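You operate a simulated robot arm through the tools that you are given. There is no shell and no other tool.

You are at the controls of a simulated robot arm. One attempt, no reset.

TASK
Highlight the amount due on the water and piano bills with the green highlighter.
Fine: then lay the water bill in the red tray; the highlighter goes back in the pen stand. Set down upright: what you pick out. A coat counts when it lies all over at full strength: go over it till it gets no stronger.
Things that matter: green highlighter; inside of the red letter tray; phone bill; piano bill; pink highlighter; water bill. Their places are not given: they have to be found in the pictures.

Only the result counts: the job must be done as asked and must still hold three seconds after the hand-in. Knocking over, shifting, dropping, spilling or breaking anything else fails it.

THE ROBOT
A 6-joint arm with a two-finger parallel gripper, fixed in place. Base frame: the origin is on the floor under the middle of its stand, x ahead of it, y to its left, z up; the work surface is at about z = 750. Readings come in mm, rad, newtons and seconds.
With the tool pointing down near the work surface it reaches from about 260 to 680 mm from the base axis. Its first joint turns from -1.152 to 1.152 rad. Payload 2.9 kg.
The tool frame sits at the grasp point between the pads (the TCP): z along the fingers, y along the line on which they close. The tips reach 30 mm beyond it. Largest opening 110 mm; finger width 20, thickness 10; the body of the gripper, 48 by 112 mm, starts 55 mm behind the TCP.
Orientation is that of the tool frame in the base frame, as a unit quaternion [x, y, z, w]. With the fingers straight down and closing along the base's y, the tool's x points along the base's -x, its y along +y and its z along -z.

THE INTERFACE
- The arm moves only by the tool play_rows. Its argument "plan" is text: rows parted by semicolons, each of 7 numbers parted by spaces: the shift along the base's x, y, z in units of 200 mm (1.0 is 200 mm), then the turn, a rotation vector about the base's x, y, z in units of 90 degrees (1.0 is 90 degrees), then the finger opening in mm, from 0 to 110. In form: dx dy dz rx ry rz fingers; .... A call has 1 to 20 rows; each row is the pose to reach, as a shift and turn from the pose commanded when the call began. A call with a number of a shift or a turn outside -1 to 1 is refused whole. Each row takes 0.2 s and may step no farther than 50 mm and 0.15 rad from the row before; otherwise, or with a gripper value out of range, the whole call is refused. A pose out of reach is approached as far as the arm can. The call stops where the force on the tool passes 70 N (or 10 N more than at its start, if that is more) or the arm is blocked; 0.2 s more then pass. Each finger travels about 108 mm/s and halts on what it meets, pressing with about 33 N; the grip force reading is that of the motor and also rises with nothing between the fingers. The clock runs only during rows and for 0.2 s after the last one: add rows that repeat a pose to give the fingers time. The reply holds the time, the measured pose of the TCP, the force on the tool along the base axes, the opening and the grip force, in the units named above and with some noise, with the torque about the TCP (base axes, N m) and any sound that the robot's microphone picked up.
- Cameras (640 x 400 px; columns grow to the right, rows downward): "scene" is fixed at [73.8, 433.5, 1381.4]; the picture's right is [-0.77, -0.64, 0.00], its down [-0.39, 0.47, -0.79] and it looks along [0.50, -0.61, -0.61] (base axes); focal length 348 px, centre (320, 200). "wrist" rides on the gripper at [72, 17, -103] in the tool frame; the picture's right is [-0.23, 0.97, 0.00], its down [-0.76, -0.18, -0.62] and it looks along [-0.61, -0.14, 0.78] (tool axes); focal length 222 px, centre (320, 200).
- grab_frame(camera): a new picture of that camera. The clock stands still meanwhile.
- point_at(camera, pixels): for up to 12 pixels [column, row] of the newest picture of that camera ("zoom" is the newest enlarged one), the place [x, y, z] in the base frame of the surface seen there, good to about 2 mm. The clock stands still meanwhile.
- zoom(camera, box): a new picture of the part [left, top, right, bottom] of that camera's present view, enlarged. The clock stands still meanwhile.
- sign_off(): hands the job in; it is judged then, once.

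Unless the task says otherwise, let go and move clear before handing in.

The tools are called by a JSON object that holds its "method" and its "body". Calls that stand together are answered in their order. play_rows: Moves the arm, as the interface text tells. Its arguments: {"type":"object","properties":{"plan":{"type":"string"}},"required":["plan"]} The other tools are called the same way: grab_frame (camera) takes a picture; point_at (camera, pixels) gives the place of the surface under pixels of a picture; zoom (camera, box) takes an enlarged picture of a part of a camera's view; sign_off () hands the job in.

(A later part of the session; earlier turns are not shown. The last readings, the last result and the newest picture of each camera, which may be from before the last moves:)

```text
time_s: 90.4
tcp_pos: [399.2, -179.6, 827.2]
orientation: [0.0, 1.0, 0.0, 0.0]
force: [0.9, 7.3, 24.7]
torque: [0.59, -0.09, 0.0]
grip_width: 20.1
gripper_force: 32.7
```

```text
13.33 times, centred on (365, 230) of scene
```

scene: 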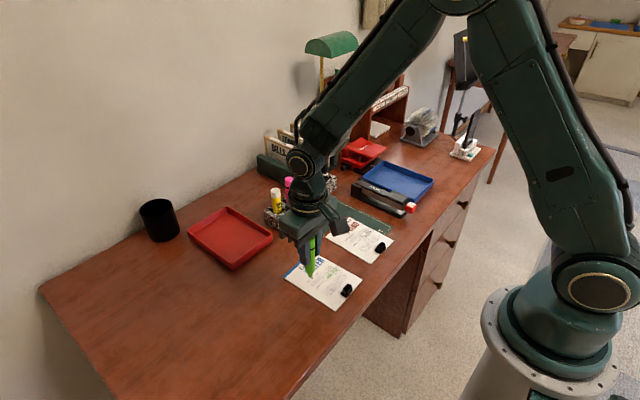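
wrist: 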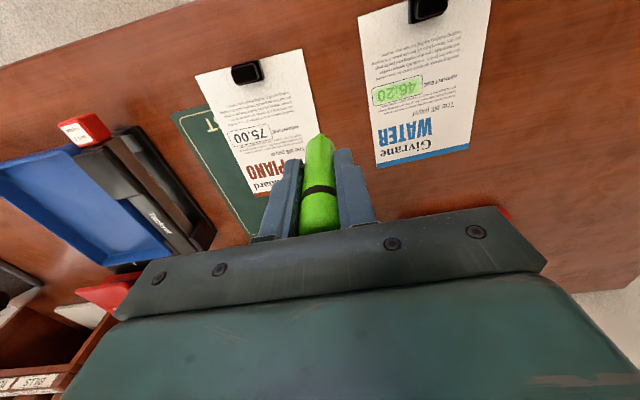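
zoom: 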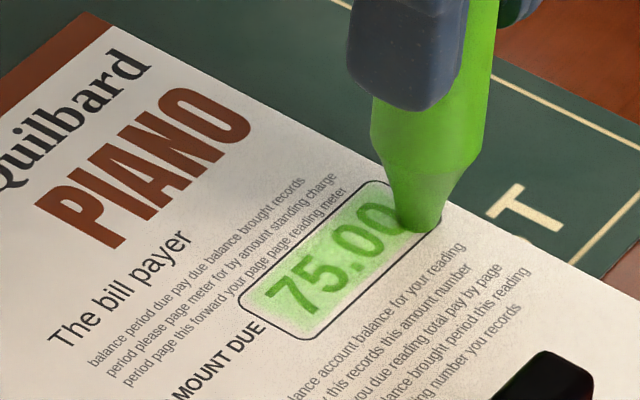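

The force was 24.7 N at the end, so I'll lift off here and compare the piano coat with the water one.

{"method": "play_rows", "body": {"plan": "0 0 0.1 0 0 0 10; 0 -0.05 0.3 0 0 0 10; -0.1 -0.2 0.4 0 0 0 10; -0.1 -0.2 0.4 0 0 0 10"}}

{"method": "zoom", "body": {"camera": "scene", "box": [350, 215, 380, 245]}}

{"method": "zoom", "body": {"camera": "scene", "box": [305, 210, 385, 290]}}

{"method": "grab_frame", "body": {"camera": "wrist"}}

```text
time_s: 91.4
tcp_pos: [377.4, -219.7, 907.3]
orientation: [0.0, 1.0, 0.0, 0.0]
force: [0.3, -0.1, 0.1]
torque: [0.03, 0.02, 0.0]
grip_width: 20.1
gripper_force: 32.7
```

```text
13.33 times, centred on (365, 230) of scene
```

zoom: 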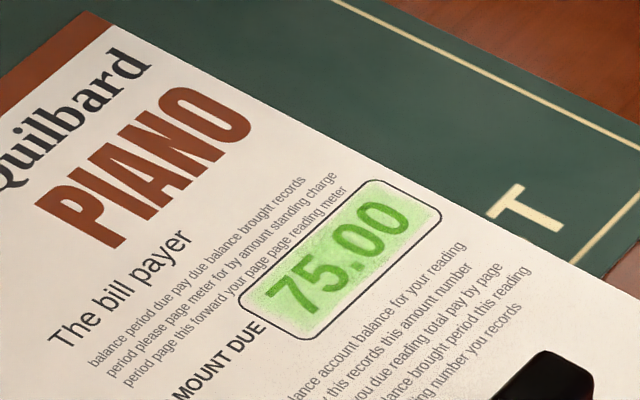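

```text
5.00 times, centred on (345, 250) of scene
```

zoom: 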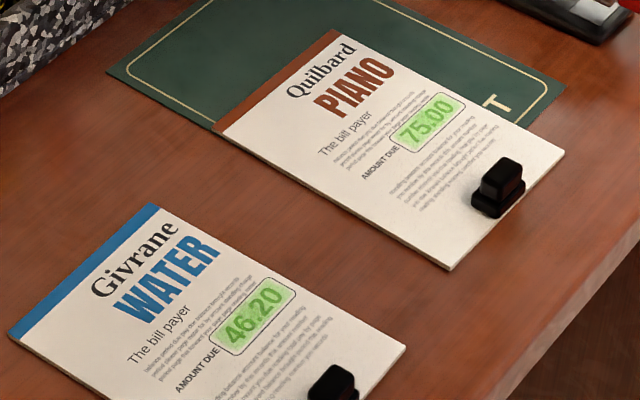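

```text
taken
```

wrist: 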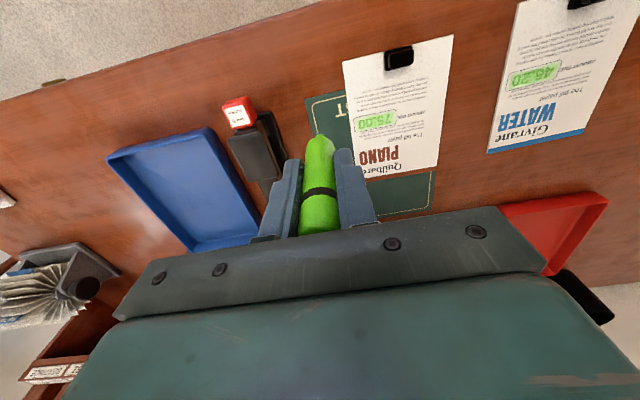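

Both boxes now carry a similar green. I'll zoom the wrist view on each box to check their evenness and strength.

{"method": "zoom", "body": {"camera": "wrist", "box": [345, 98, 405, 140]}}

{"method": "zoom", "body": {"camera": "wrist", "box": [500, 50, 572, 98]}}

```text
9.52 times, centred on (375, 119) of wrist
```

zoom: 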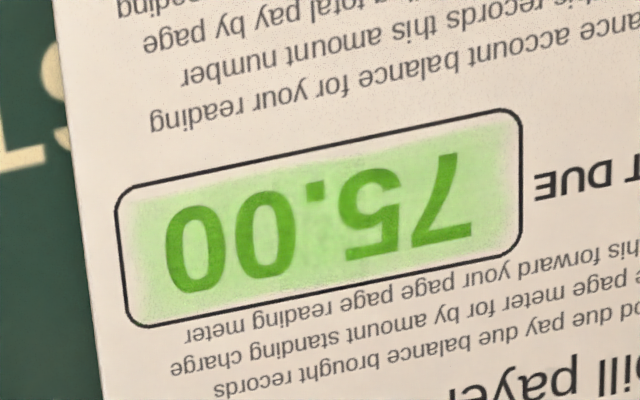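

```text
8.33 times, centred on (536, 74) of wrist
```

zoom: 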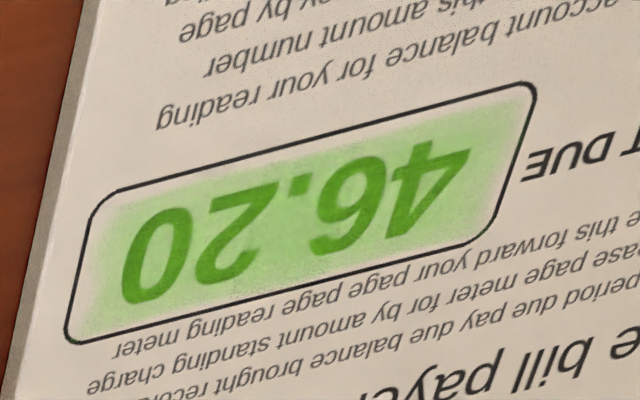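

Both coats look alike. To be sure the piano one is saturated, I'll do another full raster on it, landing at its right front corner.

{"method": "play_rows", "body": {"plan": "0.05 0.1 0 0 0 0 10; 0.1 0.2 -0.1 0 0 0 10; 0.1 0.2 -0.28 0 0 0 10; 0.1 0.2 -0.385 0 0 0 10; 0.1 0.2 -0.394 0 0 0 10; 0.1 0.2 -0.397 0 0 0 10; 0.1 0.2 -0.397 0 0 0 10"}}

{"method": "zoom", "body": {"camera": "scene", "box": [350, 215, 380, 245]}}

```text
time_s: 93.0
tcp_pos: [398.8, -180.0, 828.0]
orientation: [0.0, 1.0, 0.0, 0.001]
force: [0.1, 1.0, 2.8]
torque: [0.07, -0.02, -0.04]
grip_width: 19.9
gripper_force: 32.4
```

```text
13.33 times, centred on (365, 230) of scene
```

zoom: 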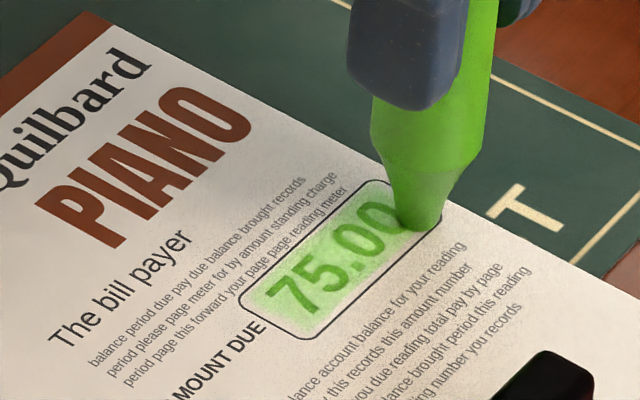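

Contact is a light 2.8 N. I'll run the raster, lowering more on +y strokes and rising slightly on -y ones.

{"method": "play_rows", "body": {"plan": "0.0031 0.035 -0.0004 0 0 0 10; 0.0038 0.07 -0.0008 0 0 0 10; 0.0044 0.105 -0.0012 0 0 0 10; 0.005 0.14 -0.0016 0 0 0 10; 0.0057 0.175 -0.002 0 0 0 10; 0.0063 0.21 -0.0024 0 0 0 10; 0.0205 0.2097 -0.0024 0 0 0 10; 0.0199 0.1747 -0.0023 0 0 0 10; 0.0193 0.1397 -0.0022 0 0 0 10; 0.0187 0.1047 -0.0021 0 0 0 10; 0.018 0.0697 -0.002 0 0 0 10; 0.0174 0.0347 -0.0019 0 0 0 10; 0.0168 -0.0003 -0.0018 0 0 0 10; 0.031 -0.0005 -0.0018 0 0 0 10"}}

{"method": "play_rows", "body": {"plan": "0.0006 0.035 -0.0003 0 0 0 10; 0.0013 0.07 -0.0006 0 0 0 10; 0.0019 0.105 -0.0009 0 0 0 10; 0.0025 0.14 -0.0012 0 0 0 10; 0.0032 0.175 -0.0015 0 0 0 10; 0.0038 0.21 -0.0018 0 0 0 10; 0.018 0.2097 -0.0018 0 0 0 10; 0.0174 0.1747 -0.0017 0 0 0 10; 0.0168 0.1397 -0.0016 0 0 0 10; 0.0161 0.1047 -0.0015 0 0 0 10; 0.0155 0.0697 -0.0014 0 0 0 10; 0.0149 0.0347 -0.0013 0 0 0 10; 0.0143 -0.0003 -0.0012 0 0 0 10; 0.0265 -0.0005 -0.0012 0 0 0 10"}}

{"method": "play_rows", "body": {"plan": "0.0006 0.035 -0.0003 0 0 0 10; 0.0013 0.07 -0.0006 0 0 0 10; 0.0019 0.105 -0.0009 0 0 0 10; 0.0025 0.14 -0.0012 0 0 0 10; 0.0032 0.175 -0.0015 0 0 0 10; 0.0038 0.21 -0.0018 0 0 0 10"}}

{"method": "zoom", "body": {"camera": "scene", "box": [350, 215, 380, 245]}}

```text
time_s: 96.0
tcp_pos: [405.4, -181.6, 827.3]
orientation: [0.001, 1.0, -0.001, 0.0]
force: [-5.2, 0.5, 16.3]
torque: [0.1, 0.39, -0.01]
grip_width: 19.9
gripper_force: 32.8
```

```text
time_s: 99.0
tcp_pos: [409.6, -180.3, 828.7]
orientation: [0.001, 1.0, -0.001, 0.0]
force: [-0.9, -1.0, 3.3]
torque: [-0.04, 0.11, 0.02]
grip_width: 20.0
gripper_force: 33.4
```

```text
time_s: 100.4
tcp_pos: [411.3, -139.3, 827.5]
orientation: [0.0, 1.0, 0.0, 0.0]
force: [-0.3, 0.0, 2.7]
torque: [-0.07, 0.01, -0.04]
grip_width: 20.0
gripper_force: 32.7
```

```text
13.33 times, centred on (365, 230) of scene
```

zoom: 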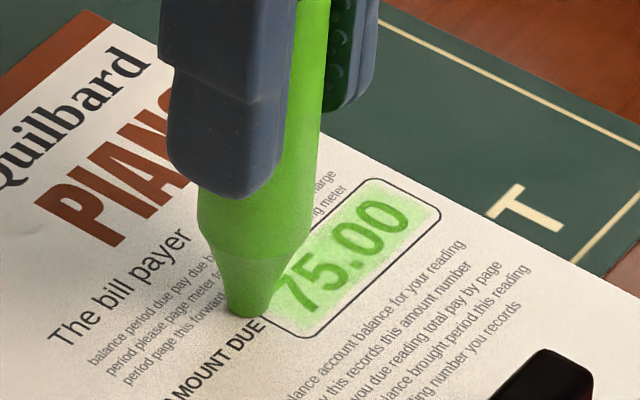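

Contact was kept on every line. I'll lift to the same viewing spot as before to compare the two coats.

{"method": "play_rows", "body": {"plan": "0 0 0.12 0 0 0 10; -0.04 -0.1 0.3 0 0 0 10; -0.1 -0.25 0.4 0 0 0 10; -0.17 -0.4 0.4 0 0 0 10; -0.17 -0.4 0.4 0 0 0 10"}}

{"method": "grab_frame", "body": {"camera": "wrist"}}

{"method": "zoom", "body": {"camera": "wrist", "box": [345, 98, 405, 140]}}

{"method": "zoom", "body": {"camera": "scene", "box": [350, 215, 380, 245]}}

```text
time_s: 101.6
tcp_pos: [378.6, -218.6, 908.0]
orientation: [0.0, 1.0, 0.0, 0.0]
force: [0.1, -0.6, 0.0]
torque: [0.02, -0.02, 0.0]
grip_width: 19.7
gripper_force: 32.8
```

```text
taken
```

wrist: 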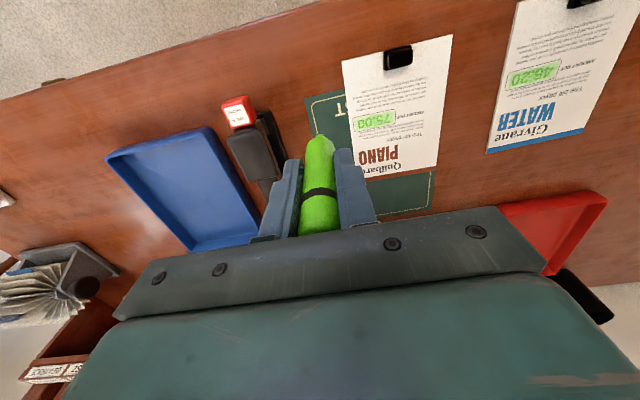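

```text
9.52 times, centred on (375, 119) of wrist
```

zoom: 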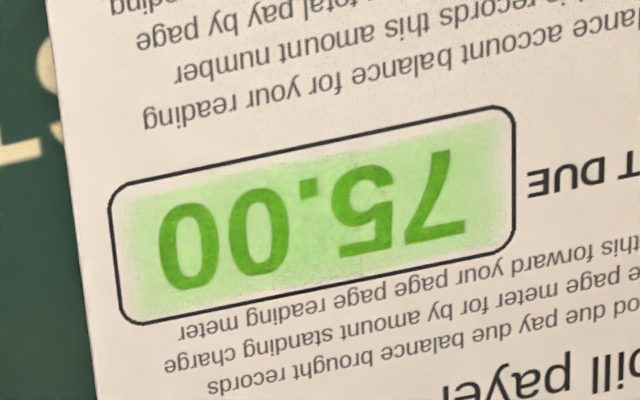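

```text
13.33 times, centred on (365, 230) of scene
```

zoom: 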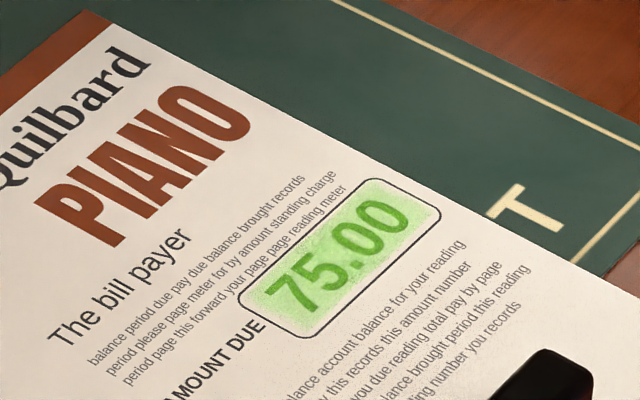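

The piano coat is unchanged from before that raster, so it's saturated. Now I'll carry the pen back up and over towards the stand.

{"method": "play_rows", "body": {"plan": "0 0 0.2 0 0 0 10; 0.1 0.03 0.4 0 0 0 10; 0.3 0.09 0.46 0 0 0 10; 0.5 0.15 0.46 0 0 0 10; 0.7 0.21 0.46 0 0 0 10; 0.9 0.27 0.46 0 0 0 10; 1.0 0.3 0.46 0 0 0 10; 1.0 0.3 0.46 0 0 0 10"}}

{"method": "zoom", "body": {"camera": "scene", "box": [260, 100, 360, 200]}}

{"method": "grab_frame", "body": {"camera": "wrist"}}

```text
time_s: 103.4
tcp_pos: [578.6, -158.2, 1000.7]
orientation: [0.0, 1.0, 0.0, -0.001]
force: [0.2, -0.4, -0.7]
torque: [-0.01, 0.03, 0.0]
grip_width: 20.1
gripper_force: 32.5
```

```text
4.00 times, centred on (310, 150) of scene
```

zoom: 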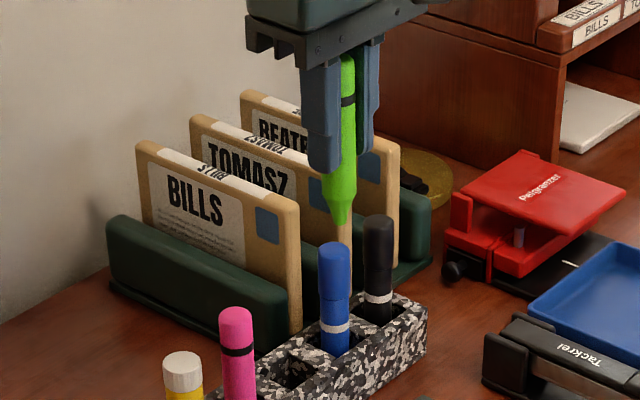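

```text
taken
```

wrist: 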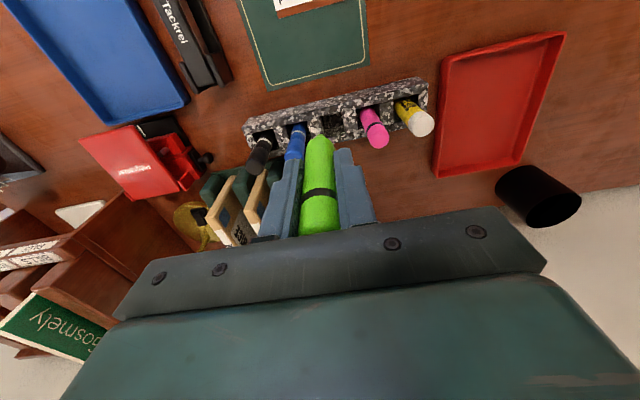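

The empty pocket is at zoom (290,370) and the pen hangs nearly vertical. I'll measure the nib and the pocket rim.

{"method": "point_at", "body": {"camera": "zoom", "pixels": [[342, 224], [340, 215], [341, 200], [340, 185], [347, 75], [350, 60], [262, 375], [290, 352], [315, 370], [285, 390], [290, 372], [300, 360]]}}

{"method": "zoom", "body": {"camera": "scene", "box": [285, 170, 325, 210]}}

```text
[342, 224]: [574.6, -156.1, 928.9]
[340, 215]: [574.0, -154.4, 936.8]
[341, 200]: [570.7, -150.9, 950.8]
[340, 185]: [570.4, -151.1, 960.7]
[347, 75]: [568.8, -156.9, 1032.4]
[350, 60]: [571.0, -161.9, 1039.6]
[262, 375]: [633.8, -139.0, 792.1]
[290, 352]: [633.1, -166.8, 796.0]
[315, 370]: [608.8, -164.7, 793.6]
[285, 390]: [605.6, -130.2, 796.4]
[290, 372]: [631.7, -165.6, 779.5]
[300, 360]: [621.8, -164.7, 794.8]
```

```text
10.00 times, centred on (305, 190) of scene
```

zoom: 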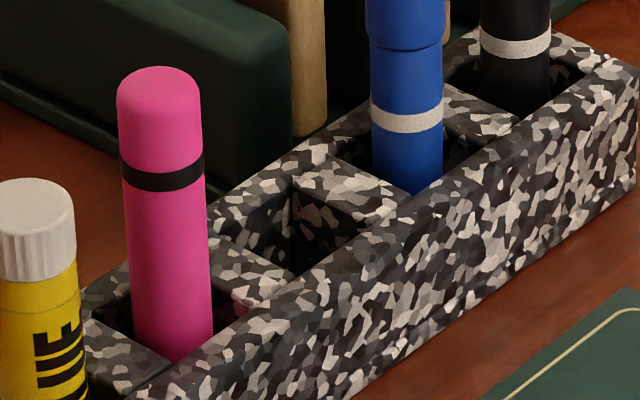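

The pocket opening spans about x 608–633 and y -135 to -165, so its centre is near (620.5,-150). I'll move over it and go part of the way down, then check alignment.

{"method": "play_rows", "body": {"plan": "0.1 0.02 0 0 0 0 10; 0.2075 0.0425 0 0 0 0 10; 0.2075 0.0425 -0.15 0 0 0 10; 0.2075 0.0425 -0.3 0 0 0 10; 0.2075 0.0425 -0.42 0 0 0 10; 0.2075 0.0425 -0.55 0 0 0 10; 0.2075 0.0425 -0.55 0 0 0 10"}}

{"method": "zoom", "body": {"camera": "scene", "box": [275, 150, 335, 210]}}

{"method": "grab_frame", "body": {"camera": "wrist"}}

{"method": "zoom", "body": {"camera": "wrist", "box": [240, 60, 400, 160]}}

```text
time_s: 105.0
tcp_pos: [618.8, -149.6, 890.5]
orientation: [0.0, 1.0, 0.0, 0.0]
force: [0.5, -0.8, -0.1]
torque: [-0.01, -0.01, -0.01]
grip_width: 19.9
gripper_force: 33.0
```

```text
6.67 times, centred on (305, 180) of scene
```

zoom: 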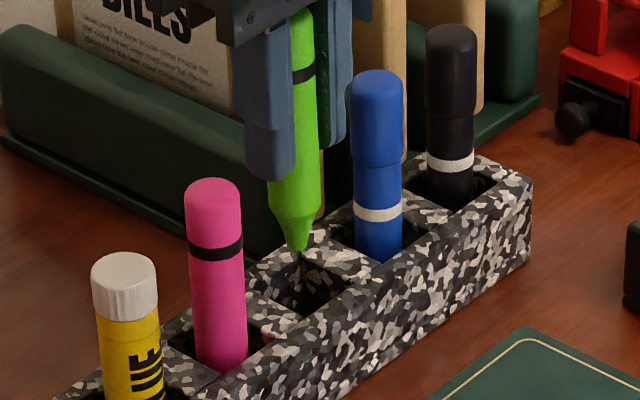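

```text
taken
```

wrist: 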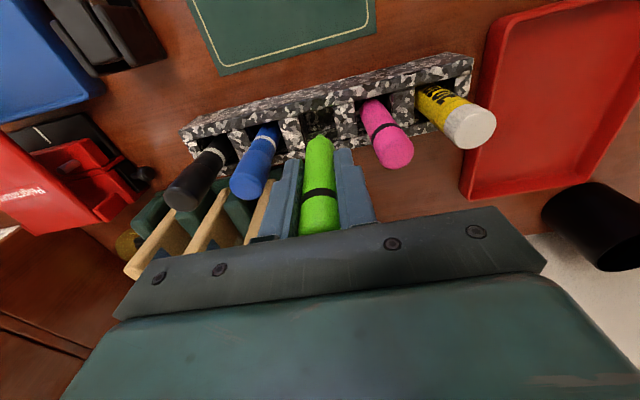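

```text
4.00 times, centred on (320, 110) of wrist
```

zoom: 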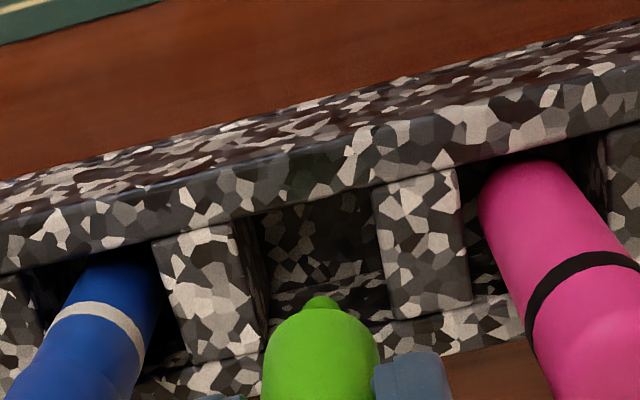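

The tip is just above the pocket. I'll measure tip and pocket rim in this scene view before going in.

{"method": "zoom", "body": {"camera": "scene", "box": [290, 172, 320, 202]}}

```text
13.33 times, centred on (305, 187) of scene
```

zoom: 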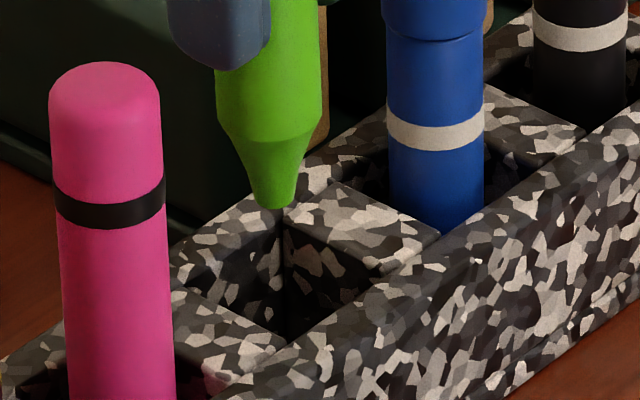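

{"method": "point_at", "body": {"camera": "zoom", "pixels": [[275, 206], [260, 203], [292, 202], [275, 195], [284, 205], [186, 288], [286, 342], [385, 277], [330, 310], [235, 245], [268, 120], [336, 240]]}}

```text
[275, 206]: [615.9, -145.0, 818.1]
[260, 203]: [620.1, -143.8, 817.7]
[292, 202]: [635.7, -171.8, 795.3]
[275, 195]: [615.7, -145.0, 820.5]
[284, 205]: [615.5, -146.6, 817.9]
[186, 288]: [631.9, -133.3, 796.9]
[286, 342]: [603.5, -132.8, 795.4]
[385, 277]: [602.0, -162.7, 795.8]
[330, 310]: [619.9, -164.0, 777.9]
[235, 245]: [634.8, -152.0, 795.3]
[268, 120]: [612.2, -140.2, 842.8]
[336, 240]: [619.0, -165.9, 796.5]
```

The pocket spans x 603–633 and y -164 to -133. The tip at (617.8,-147.5) is well centred in it. I'll lower it in, slowing near the bottom.

{"method": "play_rows", "body": {"plan": "0 0 -0.08 0 0 0 10; 0 0 -0.16 0 0 0 10; 0 0 -0.22 0 0 0 10; 0 0 -0.26 0 0 0 10; 0 0 -0.275 0 0 0 10; 0 0 -0.275 0 0 0 10"}}

{"method": "zoom", "body": {"camera": "scene", "box": [275, 150, 335, 210]}}

```text
time_s: 106.4
tcp_pos: [618.9, -151.1, 833.5]
orientation: [0.0, 1.0, 0.0, 0.0]
force: [0.6, 0.3, 0.5]
torque: [-0.02, -0.02, -0.03]
grip_width: 20.0
gripper_force: 32.5
```

```text
6.67 times, centred on (305, 180) of scene
```

zoom: 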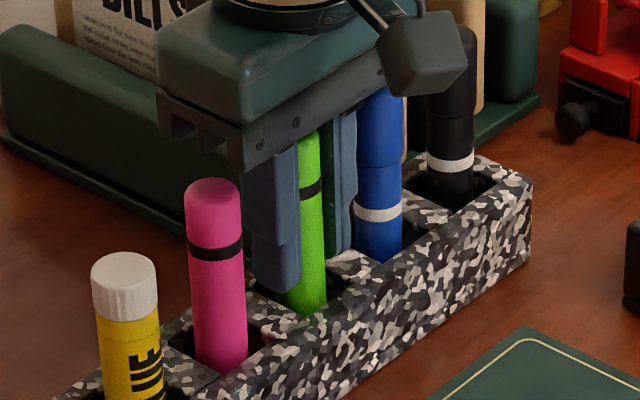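

The pen is in the pocket with no contact yet. I'll lower in 1 mm steps until it touches the pocket floor.

{"method": "play_rows", "body": {"plan": "0 0 -0.005 0 0 0 10; 0 0 -0.005 0 0 0 10"}}

{"method": "play_rows", "body": {"plan": "0 0 -0.005 0 0 0 10; 0 0 -0.005 0 0 0 10"}}

{"method": "play_rows", "body": {"plan": "0 0 -0.005 0 0 0 10; 0 0 -0.005 0 0 0 10"}}

```text
time_s: 107.0
tcp_pos: [619.3, -151.1, 833.1]
orientation: [0.0, 1.0, 0.0, 0.0]
force: [1.0, 0.8, -0.9]
torque: [0.03, 0.02, 0.0]
grip_width: 19.9
gripper_force: 33.5
```

```text
time_s: 107.6
tcp_pos: [620.7, -150.4, 832.4]
orientation: [0.0, 1.0, -0.001, 0.002]
force: [-1.8, -0.9, 7.9]
torque: [0.06, 0.12, -0.02]
grip_width: 20.1
gripper_force: 32.4
```

```text
time_s: 108.2
tcp_pos: [619.9, -149.4, 831.6]
orientation: [0.0, 1.0, -0.001, 0.002]
force: [-2.7, -1.0, 15.6]
torque: [-0.06, 0.14, 0.01]
grip_width: 20.0
gripper_force: 32.9
```

The pen is on the pocket floor (15.6 N). I'll relieve the load and open the fingers to 42 mm.

{"method": "play_rows", "body": {"plan": "0 0 0.004 0 0 0 10; 0 0 0.004 0 0 0 20; 0 0 0.004 0 0 0 28; 0 0 0.004 0 0 0 42; 0 0 0.004 0 0 0 42; 0 0 0.004 0 0 0 42"}}

{"method": "grab_frame", "body": {"camera": "wrist"}}

{"method": "zoom", "body": {"camera": "scene", "box": [275, 150, 335, 210]}}

```text
time_s: 109.6
tcp_pos: [618.5, -150.3, 831.9]
orientation: [0.0, 1.0, 0.0, 0.0]
force: [0.1, -0.4, -0.8]
torque: [-0.01, -0.01, -0.04]
grip_width: 42.2
gripper_force: 0.0
```

```text
taken
```

wrist: 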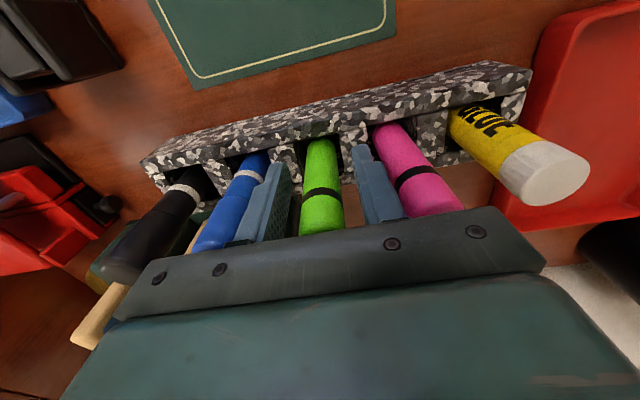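

```text
6.67 times, centred on (305, 180) of scene
```

zoom: 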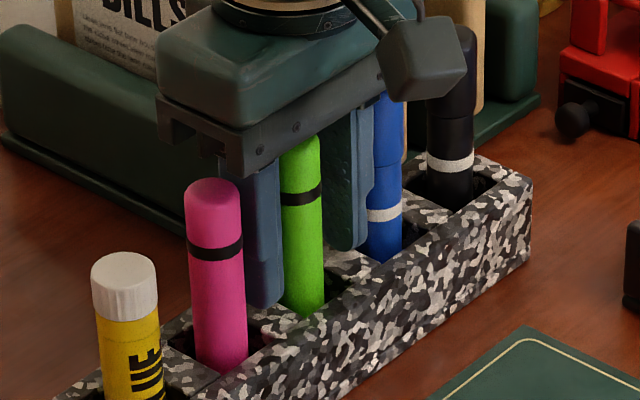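

The pen stands upright, free between the open fingers. I'll raise the gripper straight up and clear.

{"method": "play_rows", "body": {"plan": "0 0 0.08 0 0 0 42; 0 0 0.2 0 0 0 42; 0 0 0.35 0 0 0 42; 0 0 0.55 0 0 0 42; 0 0 0.75 0 0 0 42; 0 0 0.75 0 0 0 42"}}

{"method": "zoom", "body": {"camera": "scene", "box": [275, 150, 335, 210]}}

{"method": "zoom", "body": {"camera": "scene", "box": [275, 240, 375, 320]}}

```text
time_s: 111.0
tcp_pos: [619.6, -150.8, 983.3]
orientation: [0.0, 1.0, 0.0, 0.0]
force: [-0.2, 0.0, 0.5]
torque: [0.01, 0.01, -0.02]
grip_width: 42.0
gripper_force: 0.1
```

```text
6.67 times, centred on (305, 180) of scene
```

zoom: 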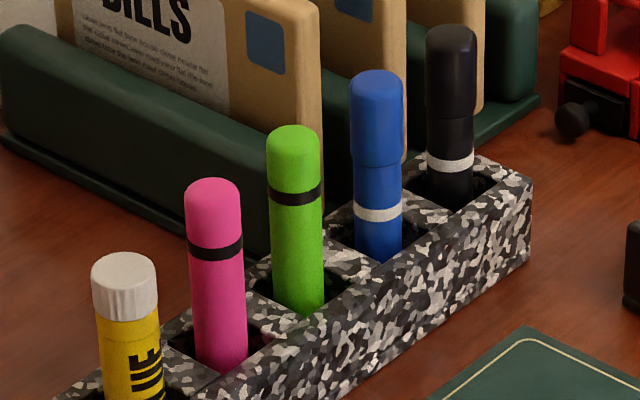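

```text
5.00 times, centred on (325, 280) of scene
```

zoom: 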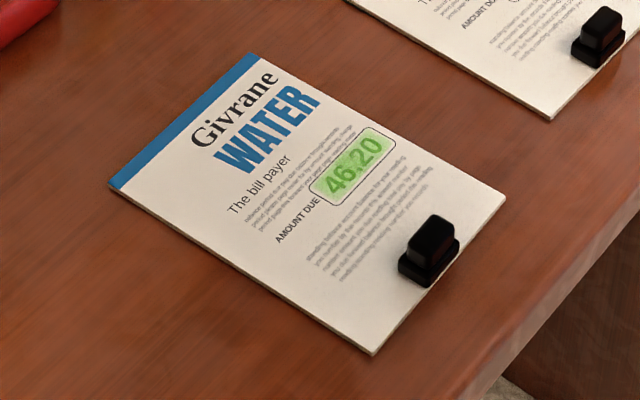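

The green pen is back upright in its pocket. Next is the water bill: I'll zoom in on its clip to plan the grasp.

{"method": "zoom", "body": {"camera": "scene", "box": [335, 275, 365, 305]}}

{"method": "point_at", "body": {"camera": "zoom", "pixels": [[188, 190], [240, 140], [310, 170], [270, 235], [250, 190], [225, 260], [330, 215], [170, 265], [240, 320], [320, 240], [100, 100], [290, 300]]}}

```text
13.33 times, centred on (350, 290) of scene
```

zoom: 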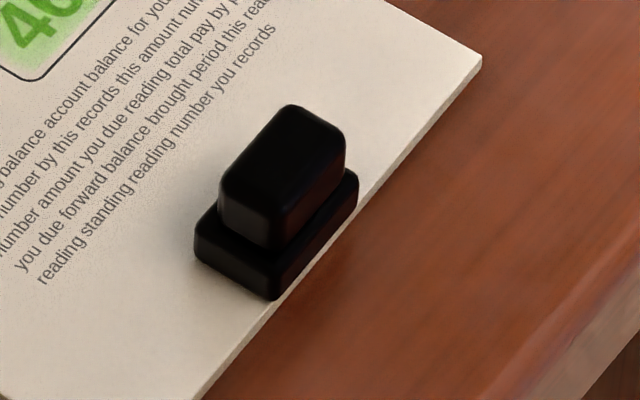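

```text
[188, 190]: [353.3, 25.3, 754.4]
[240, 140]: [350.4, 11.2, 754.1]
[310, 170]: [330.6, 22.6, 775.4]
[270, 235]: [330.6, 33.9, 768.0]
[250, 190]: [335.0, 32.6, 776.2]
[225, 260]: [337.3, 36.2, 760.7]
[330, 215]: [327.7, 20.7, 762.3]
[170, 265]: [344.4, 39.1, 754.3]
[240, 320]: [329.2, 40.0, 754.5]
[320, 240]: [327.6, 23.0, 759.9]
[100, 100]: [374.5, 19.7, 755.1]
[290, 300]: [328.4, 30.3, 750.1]
```

The clip is a base with a knob on top whose top is at about z 776. I'll measure the knob's outline more closely.

{"method": "point_at", "body": {"camera": "zoom", "pixels": [[292, 110], [340, 138], [235, 180], [270, 213], [258, 145], [305, 178], [280, 160], [222, 205], [340, 175], [275, 285], [352, 180], [203, 235]]}}

```text
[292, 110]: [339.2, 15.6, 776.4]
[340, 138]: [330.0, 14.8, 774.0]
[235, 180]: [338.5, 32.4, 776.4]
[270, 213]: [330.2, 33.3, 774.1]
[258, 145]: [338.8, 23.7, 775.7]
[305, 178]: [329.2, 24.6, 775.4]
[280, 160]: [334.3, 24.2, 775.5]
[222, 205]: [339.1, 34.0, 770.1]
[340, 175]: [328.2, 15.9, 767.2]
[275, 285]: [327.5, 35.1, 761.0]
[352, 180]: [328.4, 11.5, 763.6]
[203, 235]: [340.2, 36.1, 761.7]
```

The knob is about 12 mm in x by 20 mm in y, centred at (334.2,24.3), between z 762.5 and 776.5. Now I'll measure the red tray's inside carefully.

{"method": "zoom", "body": {"camera": "scene", "box": [180, 200, 280, 275]}}

{"method": "point_at", "body": {"camera": "zoom", "pixels": [[60, 210], [310, 55], [585, 235], [350, 430], [80, 215], [310, 75], [560, 240], [345, 405], [200, 140], [440, 140], [470, 325], [210, 310]]}}

```text
5.33 times, centred on (230, 238) of scene
```

zoom: 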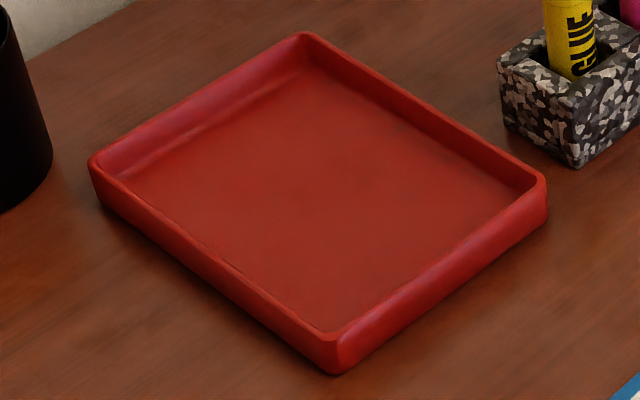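

```text
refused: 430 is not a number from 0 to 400
```

The tray fills the zoom, with rim corners at (90,160), (303,33), (547,185) and (337,373). I'll measure its rim and inner floor edges.

{"method": "point_at", "body": {"camera": "zoom", "pixels": [[94, 158], [303, 35], [543, 183], [336, 338], [125, 180], [298, 72], [520, 198], [330, 326], [210, 130], [405, 130], [440, 258], [215, 250]]}}

{"method": "point_at", "body": {"camera": "zoom", "pixels": [[195, 95], [205, 120], [420, 108], [405, 122], [400, 135], [440, 270], [448, 262], [435, 250], [215, 258], [212, 245], [225, 240], [320, 200]]}}

```text
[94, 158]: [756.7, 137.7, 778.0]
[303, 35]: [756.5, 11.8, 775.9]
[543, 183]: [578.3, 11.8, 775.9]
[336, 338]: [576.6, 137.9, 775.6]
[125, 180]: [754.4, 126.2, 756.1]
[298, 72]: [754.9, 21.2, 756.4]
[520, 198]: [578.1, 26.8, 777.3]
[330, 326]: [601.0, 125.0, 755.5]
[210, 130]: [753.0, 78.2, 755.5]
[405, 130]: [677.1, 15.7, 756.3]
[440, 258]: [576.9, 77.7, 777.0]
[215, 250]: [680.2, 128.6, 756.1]
```

```text
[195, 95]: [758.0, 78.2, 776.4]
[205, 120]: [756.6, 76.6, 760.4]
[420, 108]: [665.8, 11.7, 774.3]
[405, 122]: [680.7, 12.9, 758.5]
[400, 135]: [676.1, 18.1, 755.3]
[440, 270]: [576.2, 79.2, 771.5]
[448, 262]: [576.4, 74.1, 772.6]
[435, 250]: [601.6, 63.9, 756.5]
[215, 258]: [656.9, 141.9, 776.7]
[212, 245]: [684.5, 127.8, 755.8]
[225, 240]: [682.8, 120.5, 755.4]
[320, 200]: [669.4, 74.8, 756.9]
```

The tray's inside runs about x 580–755 and y 15–138 with its floor at z 756, so the 148×105 mm bill fits with about 10 mm spare. I'll grip the clip's knob across x so the bill can't droop, which means turning the gripper 90° on the way over.

{"method": "play_rows", "body": {"plan": "-0.08 0.045 0 0 0 0.083 40; -0.167 0.092 0 0 0 0.167 36; -0.25 0.138 0 0 0 0.25 32; -0.333 0.183 0 0 0 0.333 30; -0.417 0.229 0 0 0 0.417 30; -0.5 0.275 0 0 0 0.5 30; -0.583 0.321 0 0 0 0.583 30; -0.667 0.367 0 0 0 0.667 30; -0.75 0.413 0 0 0 0.75 30; -0.833 0.458 0 0 0 0.833 30; -0.917 0.504 0 0 0 0.917 30; -1.0 0.55 0 0 0 1.0 30; -1.0 0.55 0 0 0 1.0 30"}}

{"method": "grab_frame", "body": {"camera": "scene"}}

{"method": "grab_frame", "body": {"camera": "wrist"}}

```text
time_s: 113.8
tcp_pos: [420.9, -40.3, 982.9]
orientation: [0.708, -0.706, 0.0, 0.0]
force: [-0.1, -0.9, -0.5]
torque: [-0.02, -0.04, 0.0]
grip_width: 29.9
gripper_force: 0.0
```

```text
taken
```

scene: 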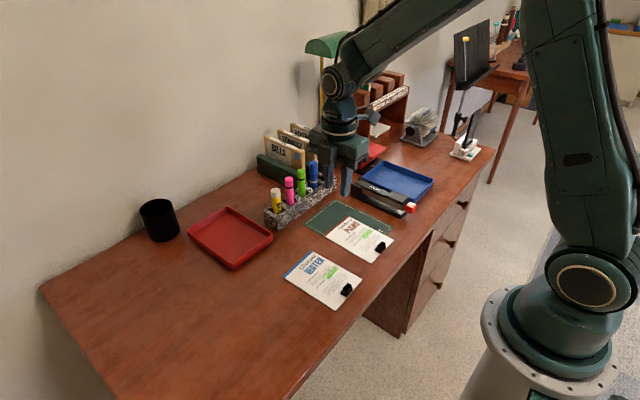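

```text
taken
```

wrist: 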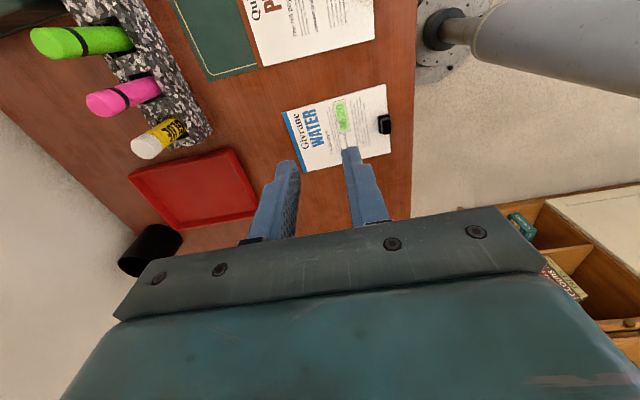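

The gripper turned cleanly and the clip is visible at wrist (385,124). I'll move above it, adding the bill's 1.7° turn.

{"method": "play_rows", "body": {"plan": "-0.09 0.065 -0.1 0 0 0.005 30; -0.18 0.13 -0.2 0 0 0.01 30; -0.27 0.195 -0.3 0 0 0.015 30; -0.36 0.26 -0.4 0 0 0.019 30; -0.4335 0.323 -0.5 0 0 0.019 30; -0.4335 0.323 -0.565 0 0 0.019 30; -0.4335 0.323 -0.565 0 0 0.019 30"}}

{"method": "zoom", "body": {"camera": "scene", "box": [300, 225, 400, 315]}}

{"method": "grab_frame", "body": {"camera": "wrist"}}

```text
time_s: 115.4
tcp_pos: [332.8, 25.0, 868.9]
orientation: [0.718, -0.696, 0.0, 0.0]
force: [0.1, 0.3, -0.1]
torque: [-0.03, -0.04, -0.04]
grip_width: 30.1
gripper_force: 0.0
```

```text
4.44 times, centred on (350, 270) of scene
```

zoom: 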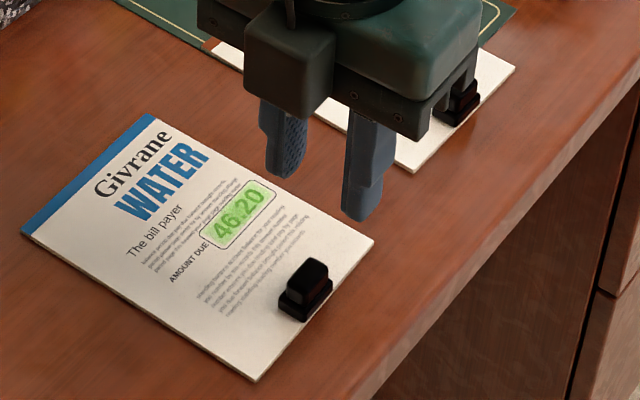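

```text
taken
```

wrist: 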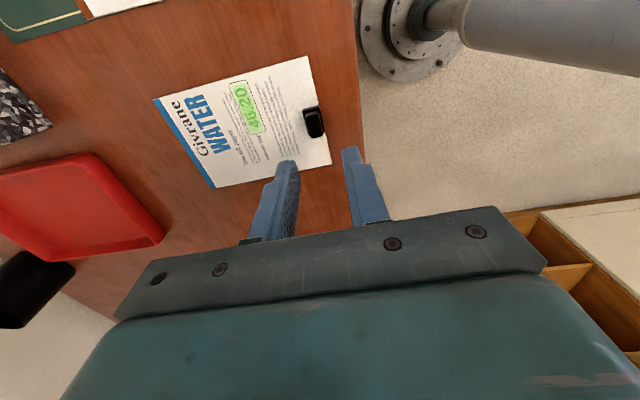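

The fingers straddle the clip line. I'll go down to just above the knob (tips at z about 785) and check the fit.

{"method": "play_rows", "body": {"plan": "0.003 -0.002 -0.1 0 0 0 30; 0.003 -0.002 -0.2 0 0 0 30; 0.003 -0.002 -0.27 0 0 0 30; 0.003 -0.002 -0.27 0 0 0 30"}}

{"method": "zoom", "body": {"camera": "scene", "box": [320, 250, 380, 310]}}

{"method": "grab_frame", "body": {"camera": "wrist"}}

{"method": "zoom", "body": {"camera": "wrist", "box": [220, 80, 420, 220]}}

```text
time_s: 116.4
tcp_pos: [333.8, 23.3, 814.5]
orientation: [0.718, -0.696, 0.0, 0.0]
force: [0.6, 0.0, 0.4]
torque: [0.01, 0.0, 0.0]
grip_width: 30.1
gripper_force: 0.1
```

```text
6.67 times, centred on (350, 280) of scene
```

zoom: 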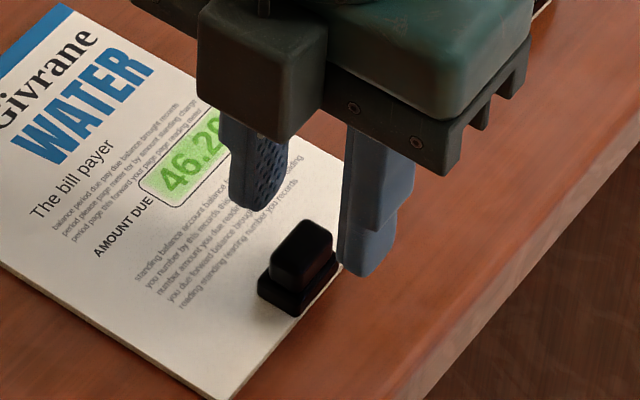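

```text
taken
```

wrist: 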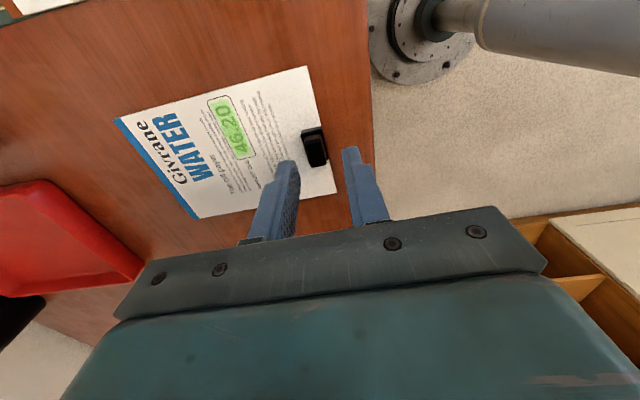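

```text
2.86 times, centred on (320, 150) of wrist
```

zoom: 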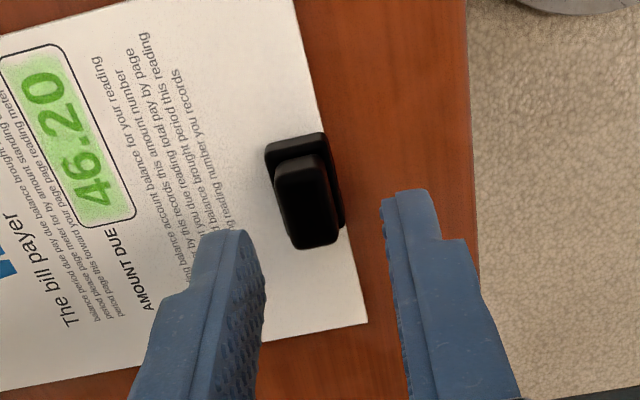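

The fingertips are about 9 mm above the knob. I'll measure fingertip and knob positions in the scene view to confirm they straddle it.

{"method": "zoom", "body": {"camera": "scene", "box": [330, 265, 366, 301]}}

```text
11.11 times, centred on (348, 283) of scene
```

zoom: 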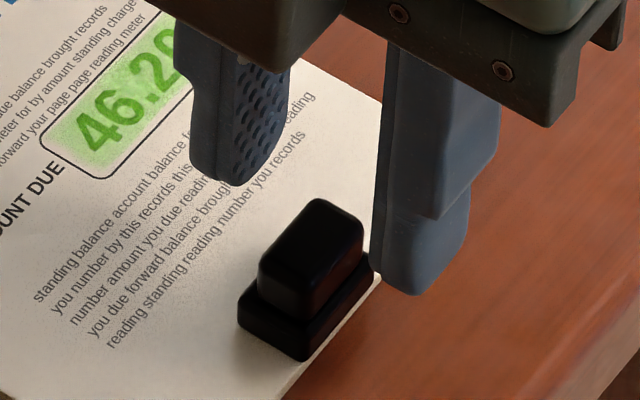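

{"method": "point_at", "body": {"camera": "zoom", "pixels": [[235, 175], [215, 165], [260, 165], [235, 183], [375, 265], [400, 290], [430, 285], [465, 240], [310, 205], [355, 225], [270, 270], [315, 245]]}}

```text
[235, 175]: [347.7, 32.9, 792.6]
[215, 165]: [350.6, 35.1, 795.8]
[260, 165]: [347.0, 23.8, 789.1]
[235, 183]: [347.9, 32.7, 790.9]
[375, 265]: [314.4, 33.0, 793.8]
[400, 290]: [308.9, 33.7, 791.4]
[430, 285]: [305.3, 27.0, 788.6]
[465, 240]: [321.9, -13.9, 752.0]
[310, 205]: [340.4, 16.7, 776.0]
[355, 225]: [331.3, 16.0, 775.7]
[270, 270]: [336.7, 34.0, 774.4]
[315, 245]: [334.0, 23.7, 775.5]
```

The fingers' middle is about 2 mm short in x of the knob's centre. I'll shift by +2 mm and lower to z about 794.5, keeping the tips just above the clip's base.

{"method": "play_rows", "body": {"plan": "0.01 0.0025 -0.03 0 0 0 30; 0.01 0.0025 -0.07 0 0 0 30; 0.01 0.0025 -0.098 0 0 0 30; 0.01 0.0025 -0.098 0 0 0 30"}}

{"method": "zoom", "body": {"camera": "scene", "box": [330, 265, 366, 301]}}

{"method": "zoom", "body": {"camera": "wrist", "box": [220, 80, 420, 220]}}

```text
time_s: 117.4
tcp_pos: [334.3, 26.4, 795.1]
orientation: [0.718, -0.696, 0.0, -0.001]
force: [-0.1, 0.7, -0.6]
torque: [-0.01, 0.01, 0.02]
grip_width: 30.0
gripper_force: 0.1
```

```text
11.11 times, centred on (348, 283) of scene
```

zoom: 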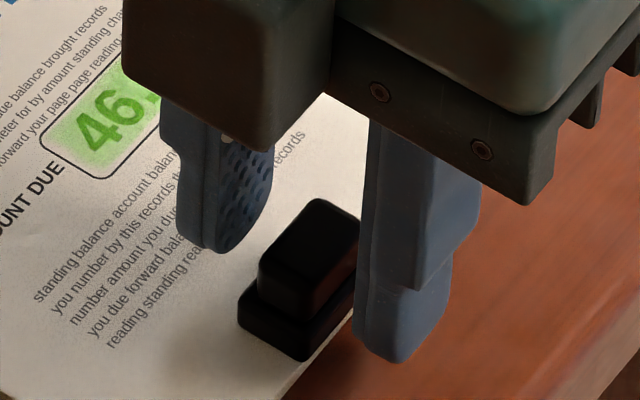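

```text
2.86 times, centred on (320, 150) of wrist
```

zoom: 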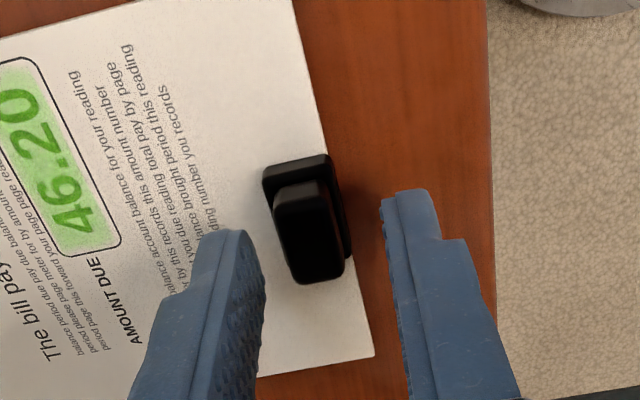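

Both fingertips now bracket the knob at its height. I'll close on it.

{"method": "play_rows", "body": {"plan": "0 0 0 0 0 0 20; 0 0 0 0 0 0 8; 0 0 0 0 0 0 3; 0 0 0 0 0 0 3"}}

{"method": "zoom", "body": {"camera": "scene", "box": [320, 250, 380, 310]}}

```text
time_s: 118.4
tcp_pos: [334.7, 26.5, 795.8]
orientation: [0.718, -0.696, 0.0, 0.0]
force: [-0.5, 0.5, 0.3]
torque: [-0.02, -0.03, 0.01]
grip_width: 12.7
gripper_force: 32.9
```

```text
6.67 times, centred on (350, 280) of scene
```

zoom: 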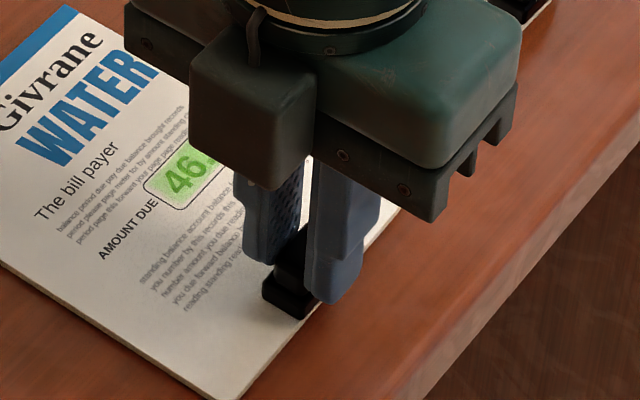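

The grip is on the knob at 12.7 mm. I'll lift a little and check that the bill comes up level.

{"method": "play_rows", "body": {"plan": "0 0 0.02 0 0 0 3; 0 0 0.06 0 0 0 3; 0 0 0.12 0 0 0 3; 0 0 0.2 0 0 0 3; 0 0 0.2 0 0 0 3"}}

{"method": "zoom", "body": {"camera": "scene", "box": [270, 220, 390, 310]}}

{"method": "grab_frame", "body": {"camera": "wrist"}}

```text
time_s: 119.6
tcp_pos: [335.1, 25.6, 834.4]
orientation: [0.717, -0.697, -0.001, 0.0]
force: [0.2, -0.2, -0.7]
torque: [0.01, 0.04, 0.0]
grip_width: 12.7
gripper_force: 32.7
```

```text
4.44 times, centred on (330, 265) of scene
```

zoom: 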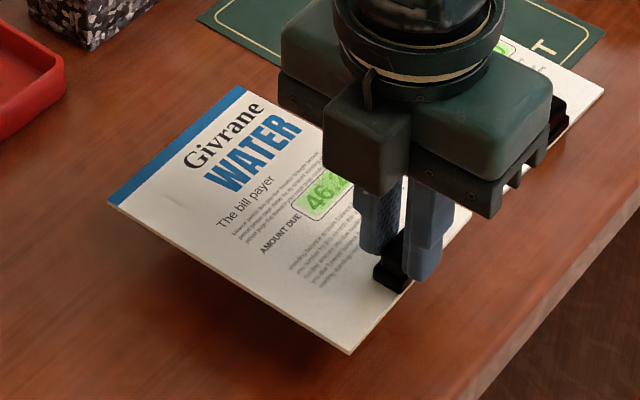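

```text
taken
```

wrist: 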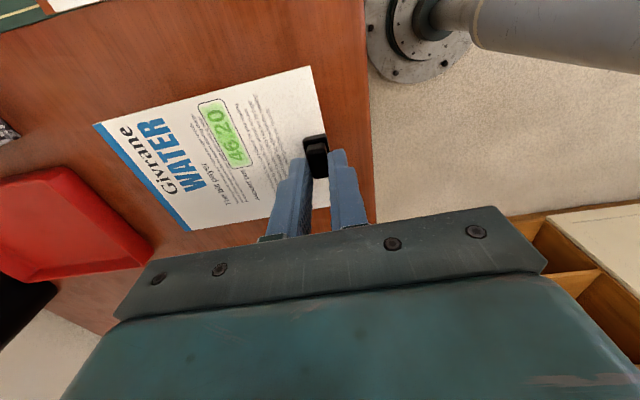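

The bill is lifted and looks level. I'll measure its corners to check level and position relative to the TCP.

{"method": "point_at", "body": {"camera": "zoom", "pixels": [[112, 203], [238, 88], [346, 348], [180, 148], [225, 275], [300, 260], [270, 320], [160, 210], [320, 330], [120, 210]]}}

```text
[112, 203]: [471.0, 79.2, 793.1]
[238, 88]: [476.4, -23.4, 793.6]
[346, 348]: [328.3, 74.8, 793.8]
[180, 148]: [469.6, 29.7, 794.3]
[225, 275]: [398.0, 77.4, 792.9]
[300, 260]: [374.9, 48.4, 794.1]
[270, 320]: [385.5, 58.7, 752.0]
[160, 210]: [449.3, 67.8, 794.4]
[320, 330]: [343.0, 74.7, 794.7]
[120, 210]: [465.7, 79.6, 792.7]
```

The bill hangs level (z 793–794 all over) with its centre about 67 mm ahead of the TCP. I'll raise it, shift it left first to keep clear of the pen stand, then carry it forward over the tray.

{"method": "play_rows", "body": {"plan": "0 0.06 0.08 0 0 -0.004 3; 0 0.15 0.15 0 0 -0.01 3; 0 0.22 0.18 0 0 -0.014 3; 0.05 0.2635 0.18 0 0 -0.0167 3; 0.18 0.2635 0.18 0 0 -0.0167 3; 0.33 0.2635 0.18 0 0 -0.0167 3; 0.48 0.2635 0.18 0 0 -0.0167 3; 0.63 0.2635 0.18 0 0 -0.0167 3; 0.78 0.2635 0.18 0 0 -0.0167 3; 0.92 0.2635 0.18 0 0 -0.0167 3; 1.0 0.2635 0.18 0 0 -0.0167 3; 1.0 0.2635 0.18 0 0 -0.0167 3"}}

{"method": "grab_frame", "body": {"camera": "scene"}}

{"method": "grab_frame", "body": {"camera": "wrist"}}

```text
time_s: 122.2
tcp_pos: [535.6, 77.5, 870.2]
orientation: [0.708, -0.706, 0.0, 0.0]
force: [0.0, 0.1, 0.5]
torque: [0.0, 0.03, -0.01]
grip_width: 12.6
gripper_force: 32.8
```

```text
taken
```

scene: 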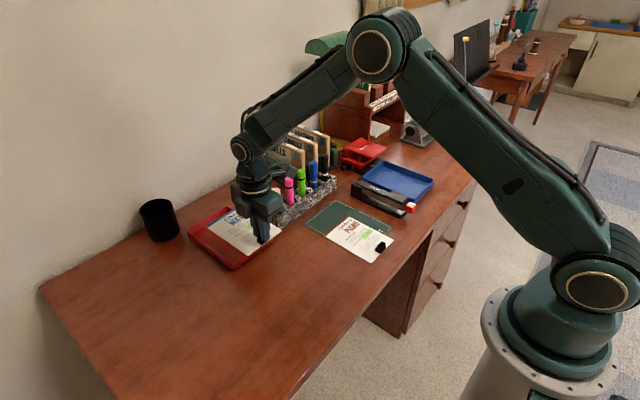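

```text
taken
```

wrist: 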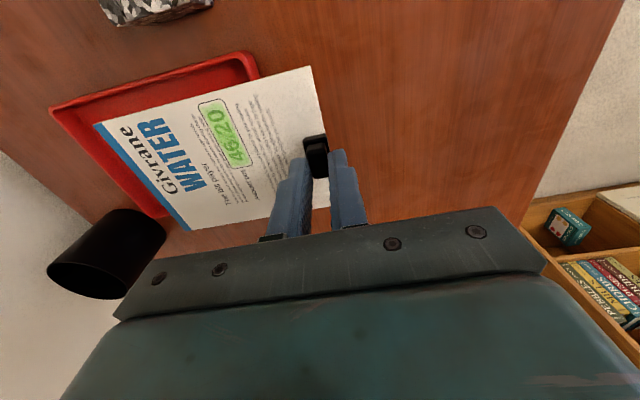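

The bill is level with its far part already over the tray. I'll go forward another 66 mm, lower to just above the rim, and check alignment.

{"method": "play_rows", "body": {"plan": "0.1 0.001 0 0 0 0 3; 0.22 0.003 0 0 0 0 3; 0.332 0.003 -0.03 0 0 0 3; 0.332 0.003 -0.12 0 0 0 3; 0.332 0.003 -0.175 0 0 0 3; 0.332 0.003 -0.175 0 0 0 3"}}

{"method": "zoom", "body": {"camera": "scene", "box": [175, 185, 295, 285]}}

{"method": "grab_frame", "body": {"camera": "wrist"}}

```text
time_s: 123.6
tcp_pos: [602.0, 78.8, 835.8]
orientation: [0.709, -0.706, 0.0, 0.0]
force: [-0.3, -0.6, -0.9]
torque: [0.03, 0.02, -0.02]
grip_width: 12.7
gripper_force: 33.1
```

```text
4.00 times, centred on (235, 235) of scene
```

zoom: 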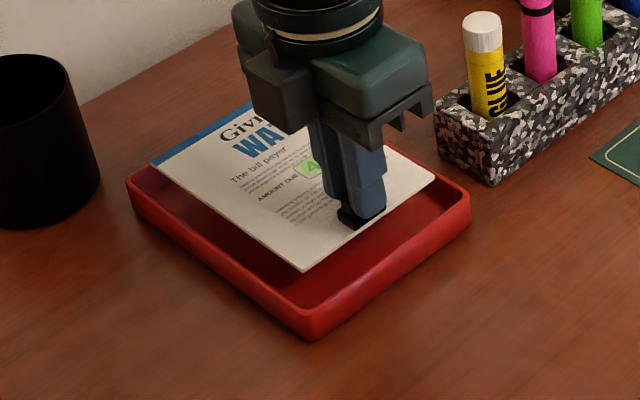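

```text
taken
```

wrist: 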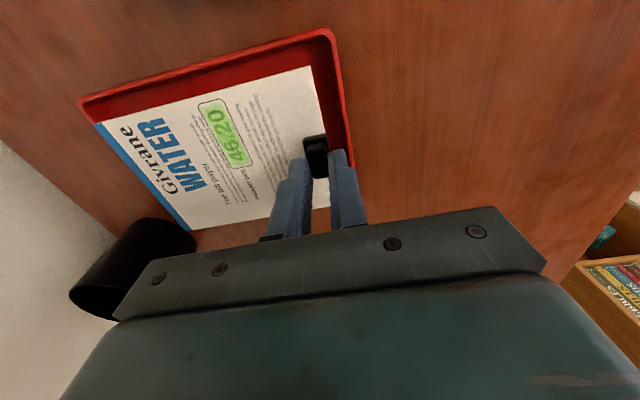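

The bill hovers over the tray. I'll measure its corners against the rim before lowering.

{"method": "point_at", "body": {"camera": "zoom", "pixels": [[152, 164], [303, 269], [433, 180], [245, 108], [225, 215], [400, 210], [200, 132], [130, 178], [305, 315], [466, 195], [215, 248], [400, 245]]}}

{"method": "zoom", "body": {"camera": "wrist", "box": [60, 10, 380, 240]}}

```text
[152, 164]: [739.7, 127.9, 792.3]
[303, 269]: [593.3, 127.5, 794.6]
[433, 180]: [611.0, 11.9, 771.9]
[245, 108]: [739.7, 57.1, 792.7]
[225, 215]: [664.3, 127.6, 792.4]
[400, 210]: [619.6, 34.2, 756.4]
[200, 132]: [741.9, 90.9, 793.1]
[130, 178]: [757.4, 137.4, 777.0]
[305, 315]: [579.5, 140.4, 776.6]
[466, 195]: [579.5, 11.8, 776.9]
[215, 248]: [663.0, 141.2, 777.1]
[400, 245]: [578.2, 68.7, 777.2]
```

```text
1.74 times, centred on (220, 125) of wrist
```

zoom: 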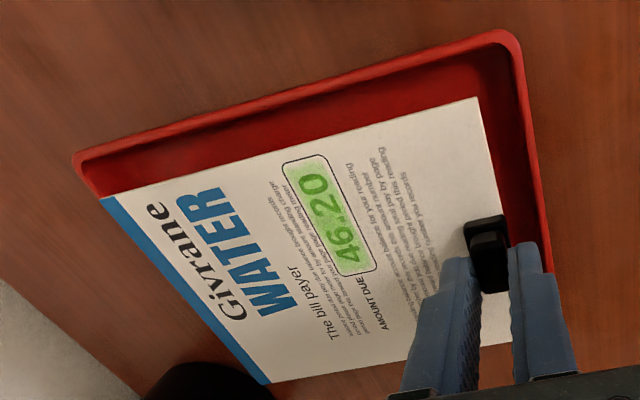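

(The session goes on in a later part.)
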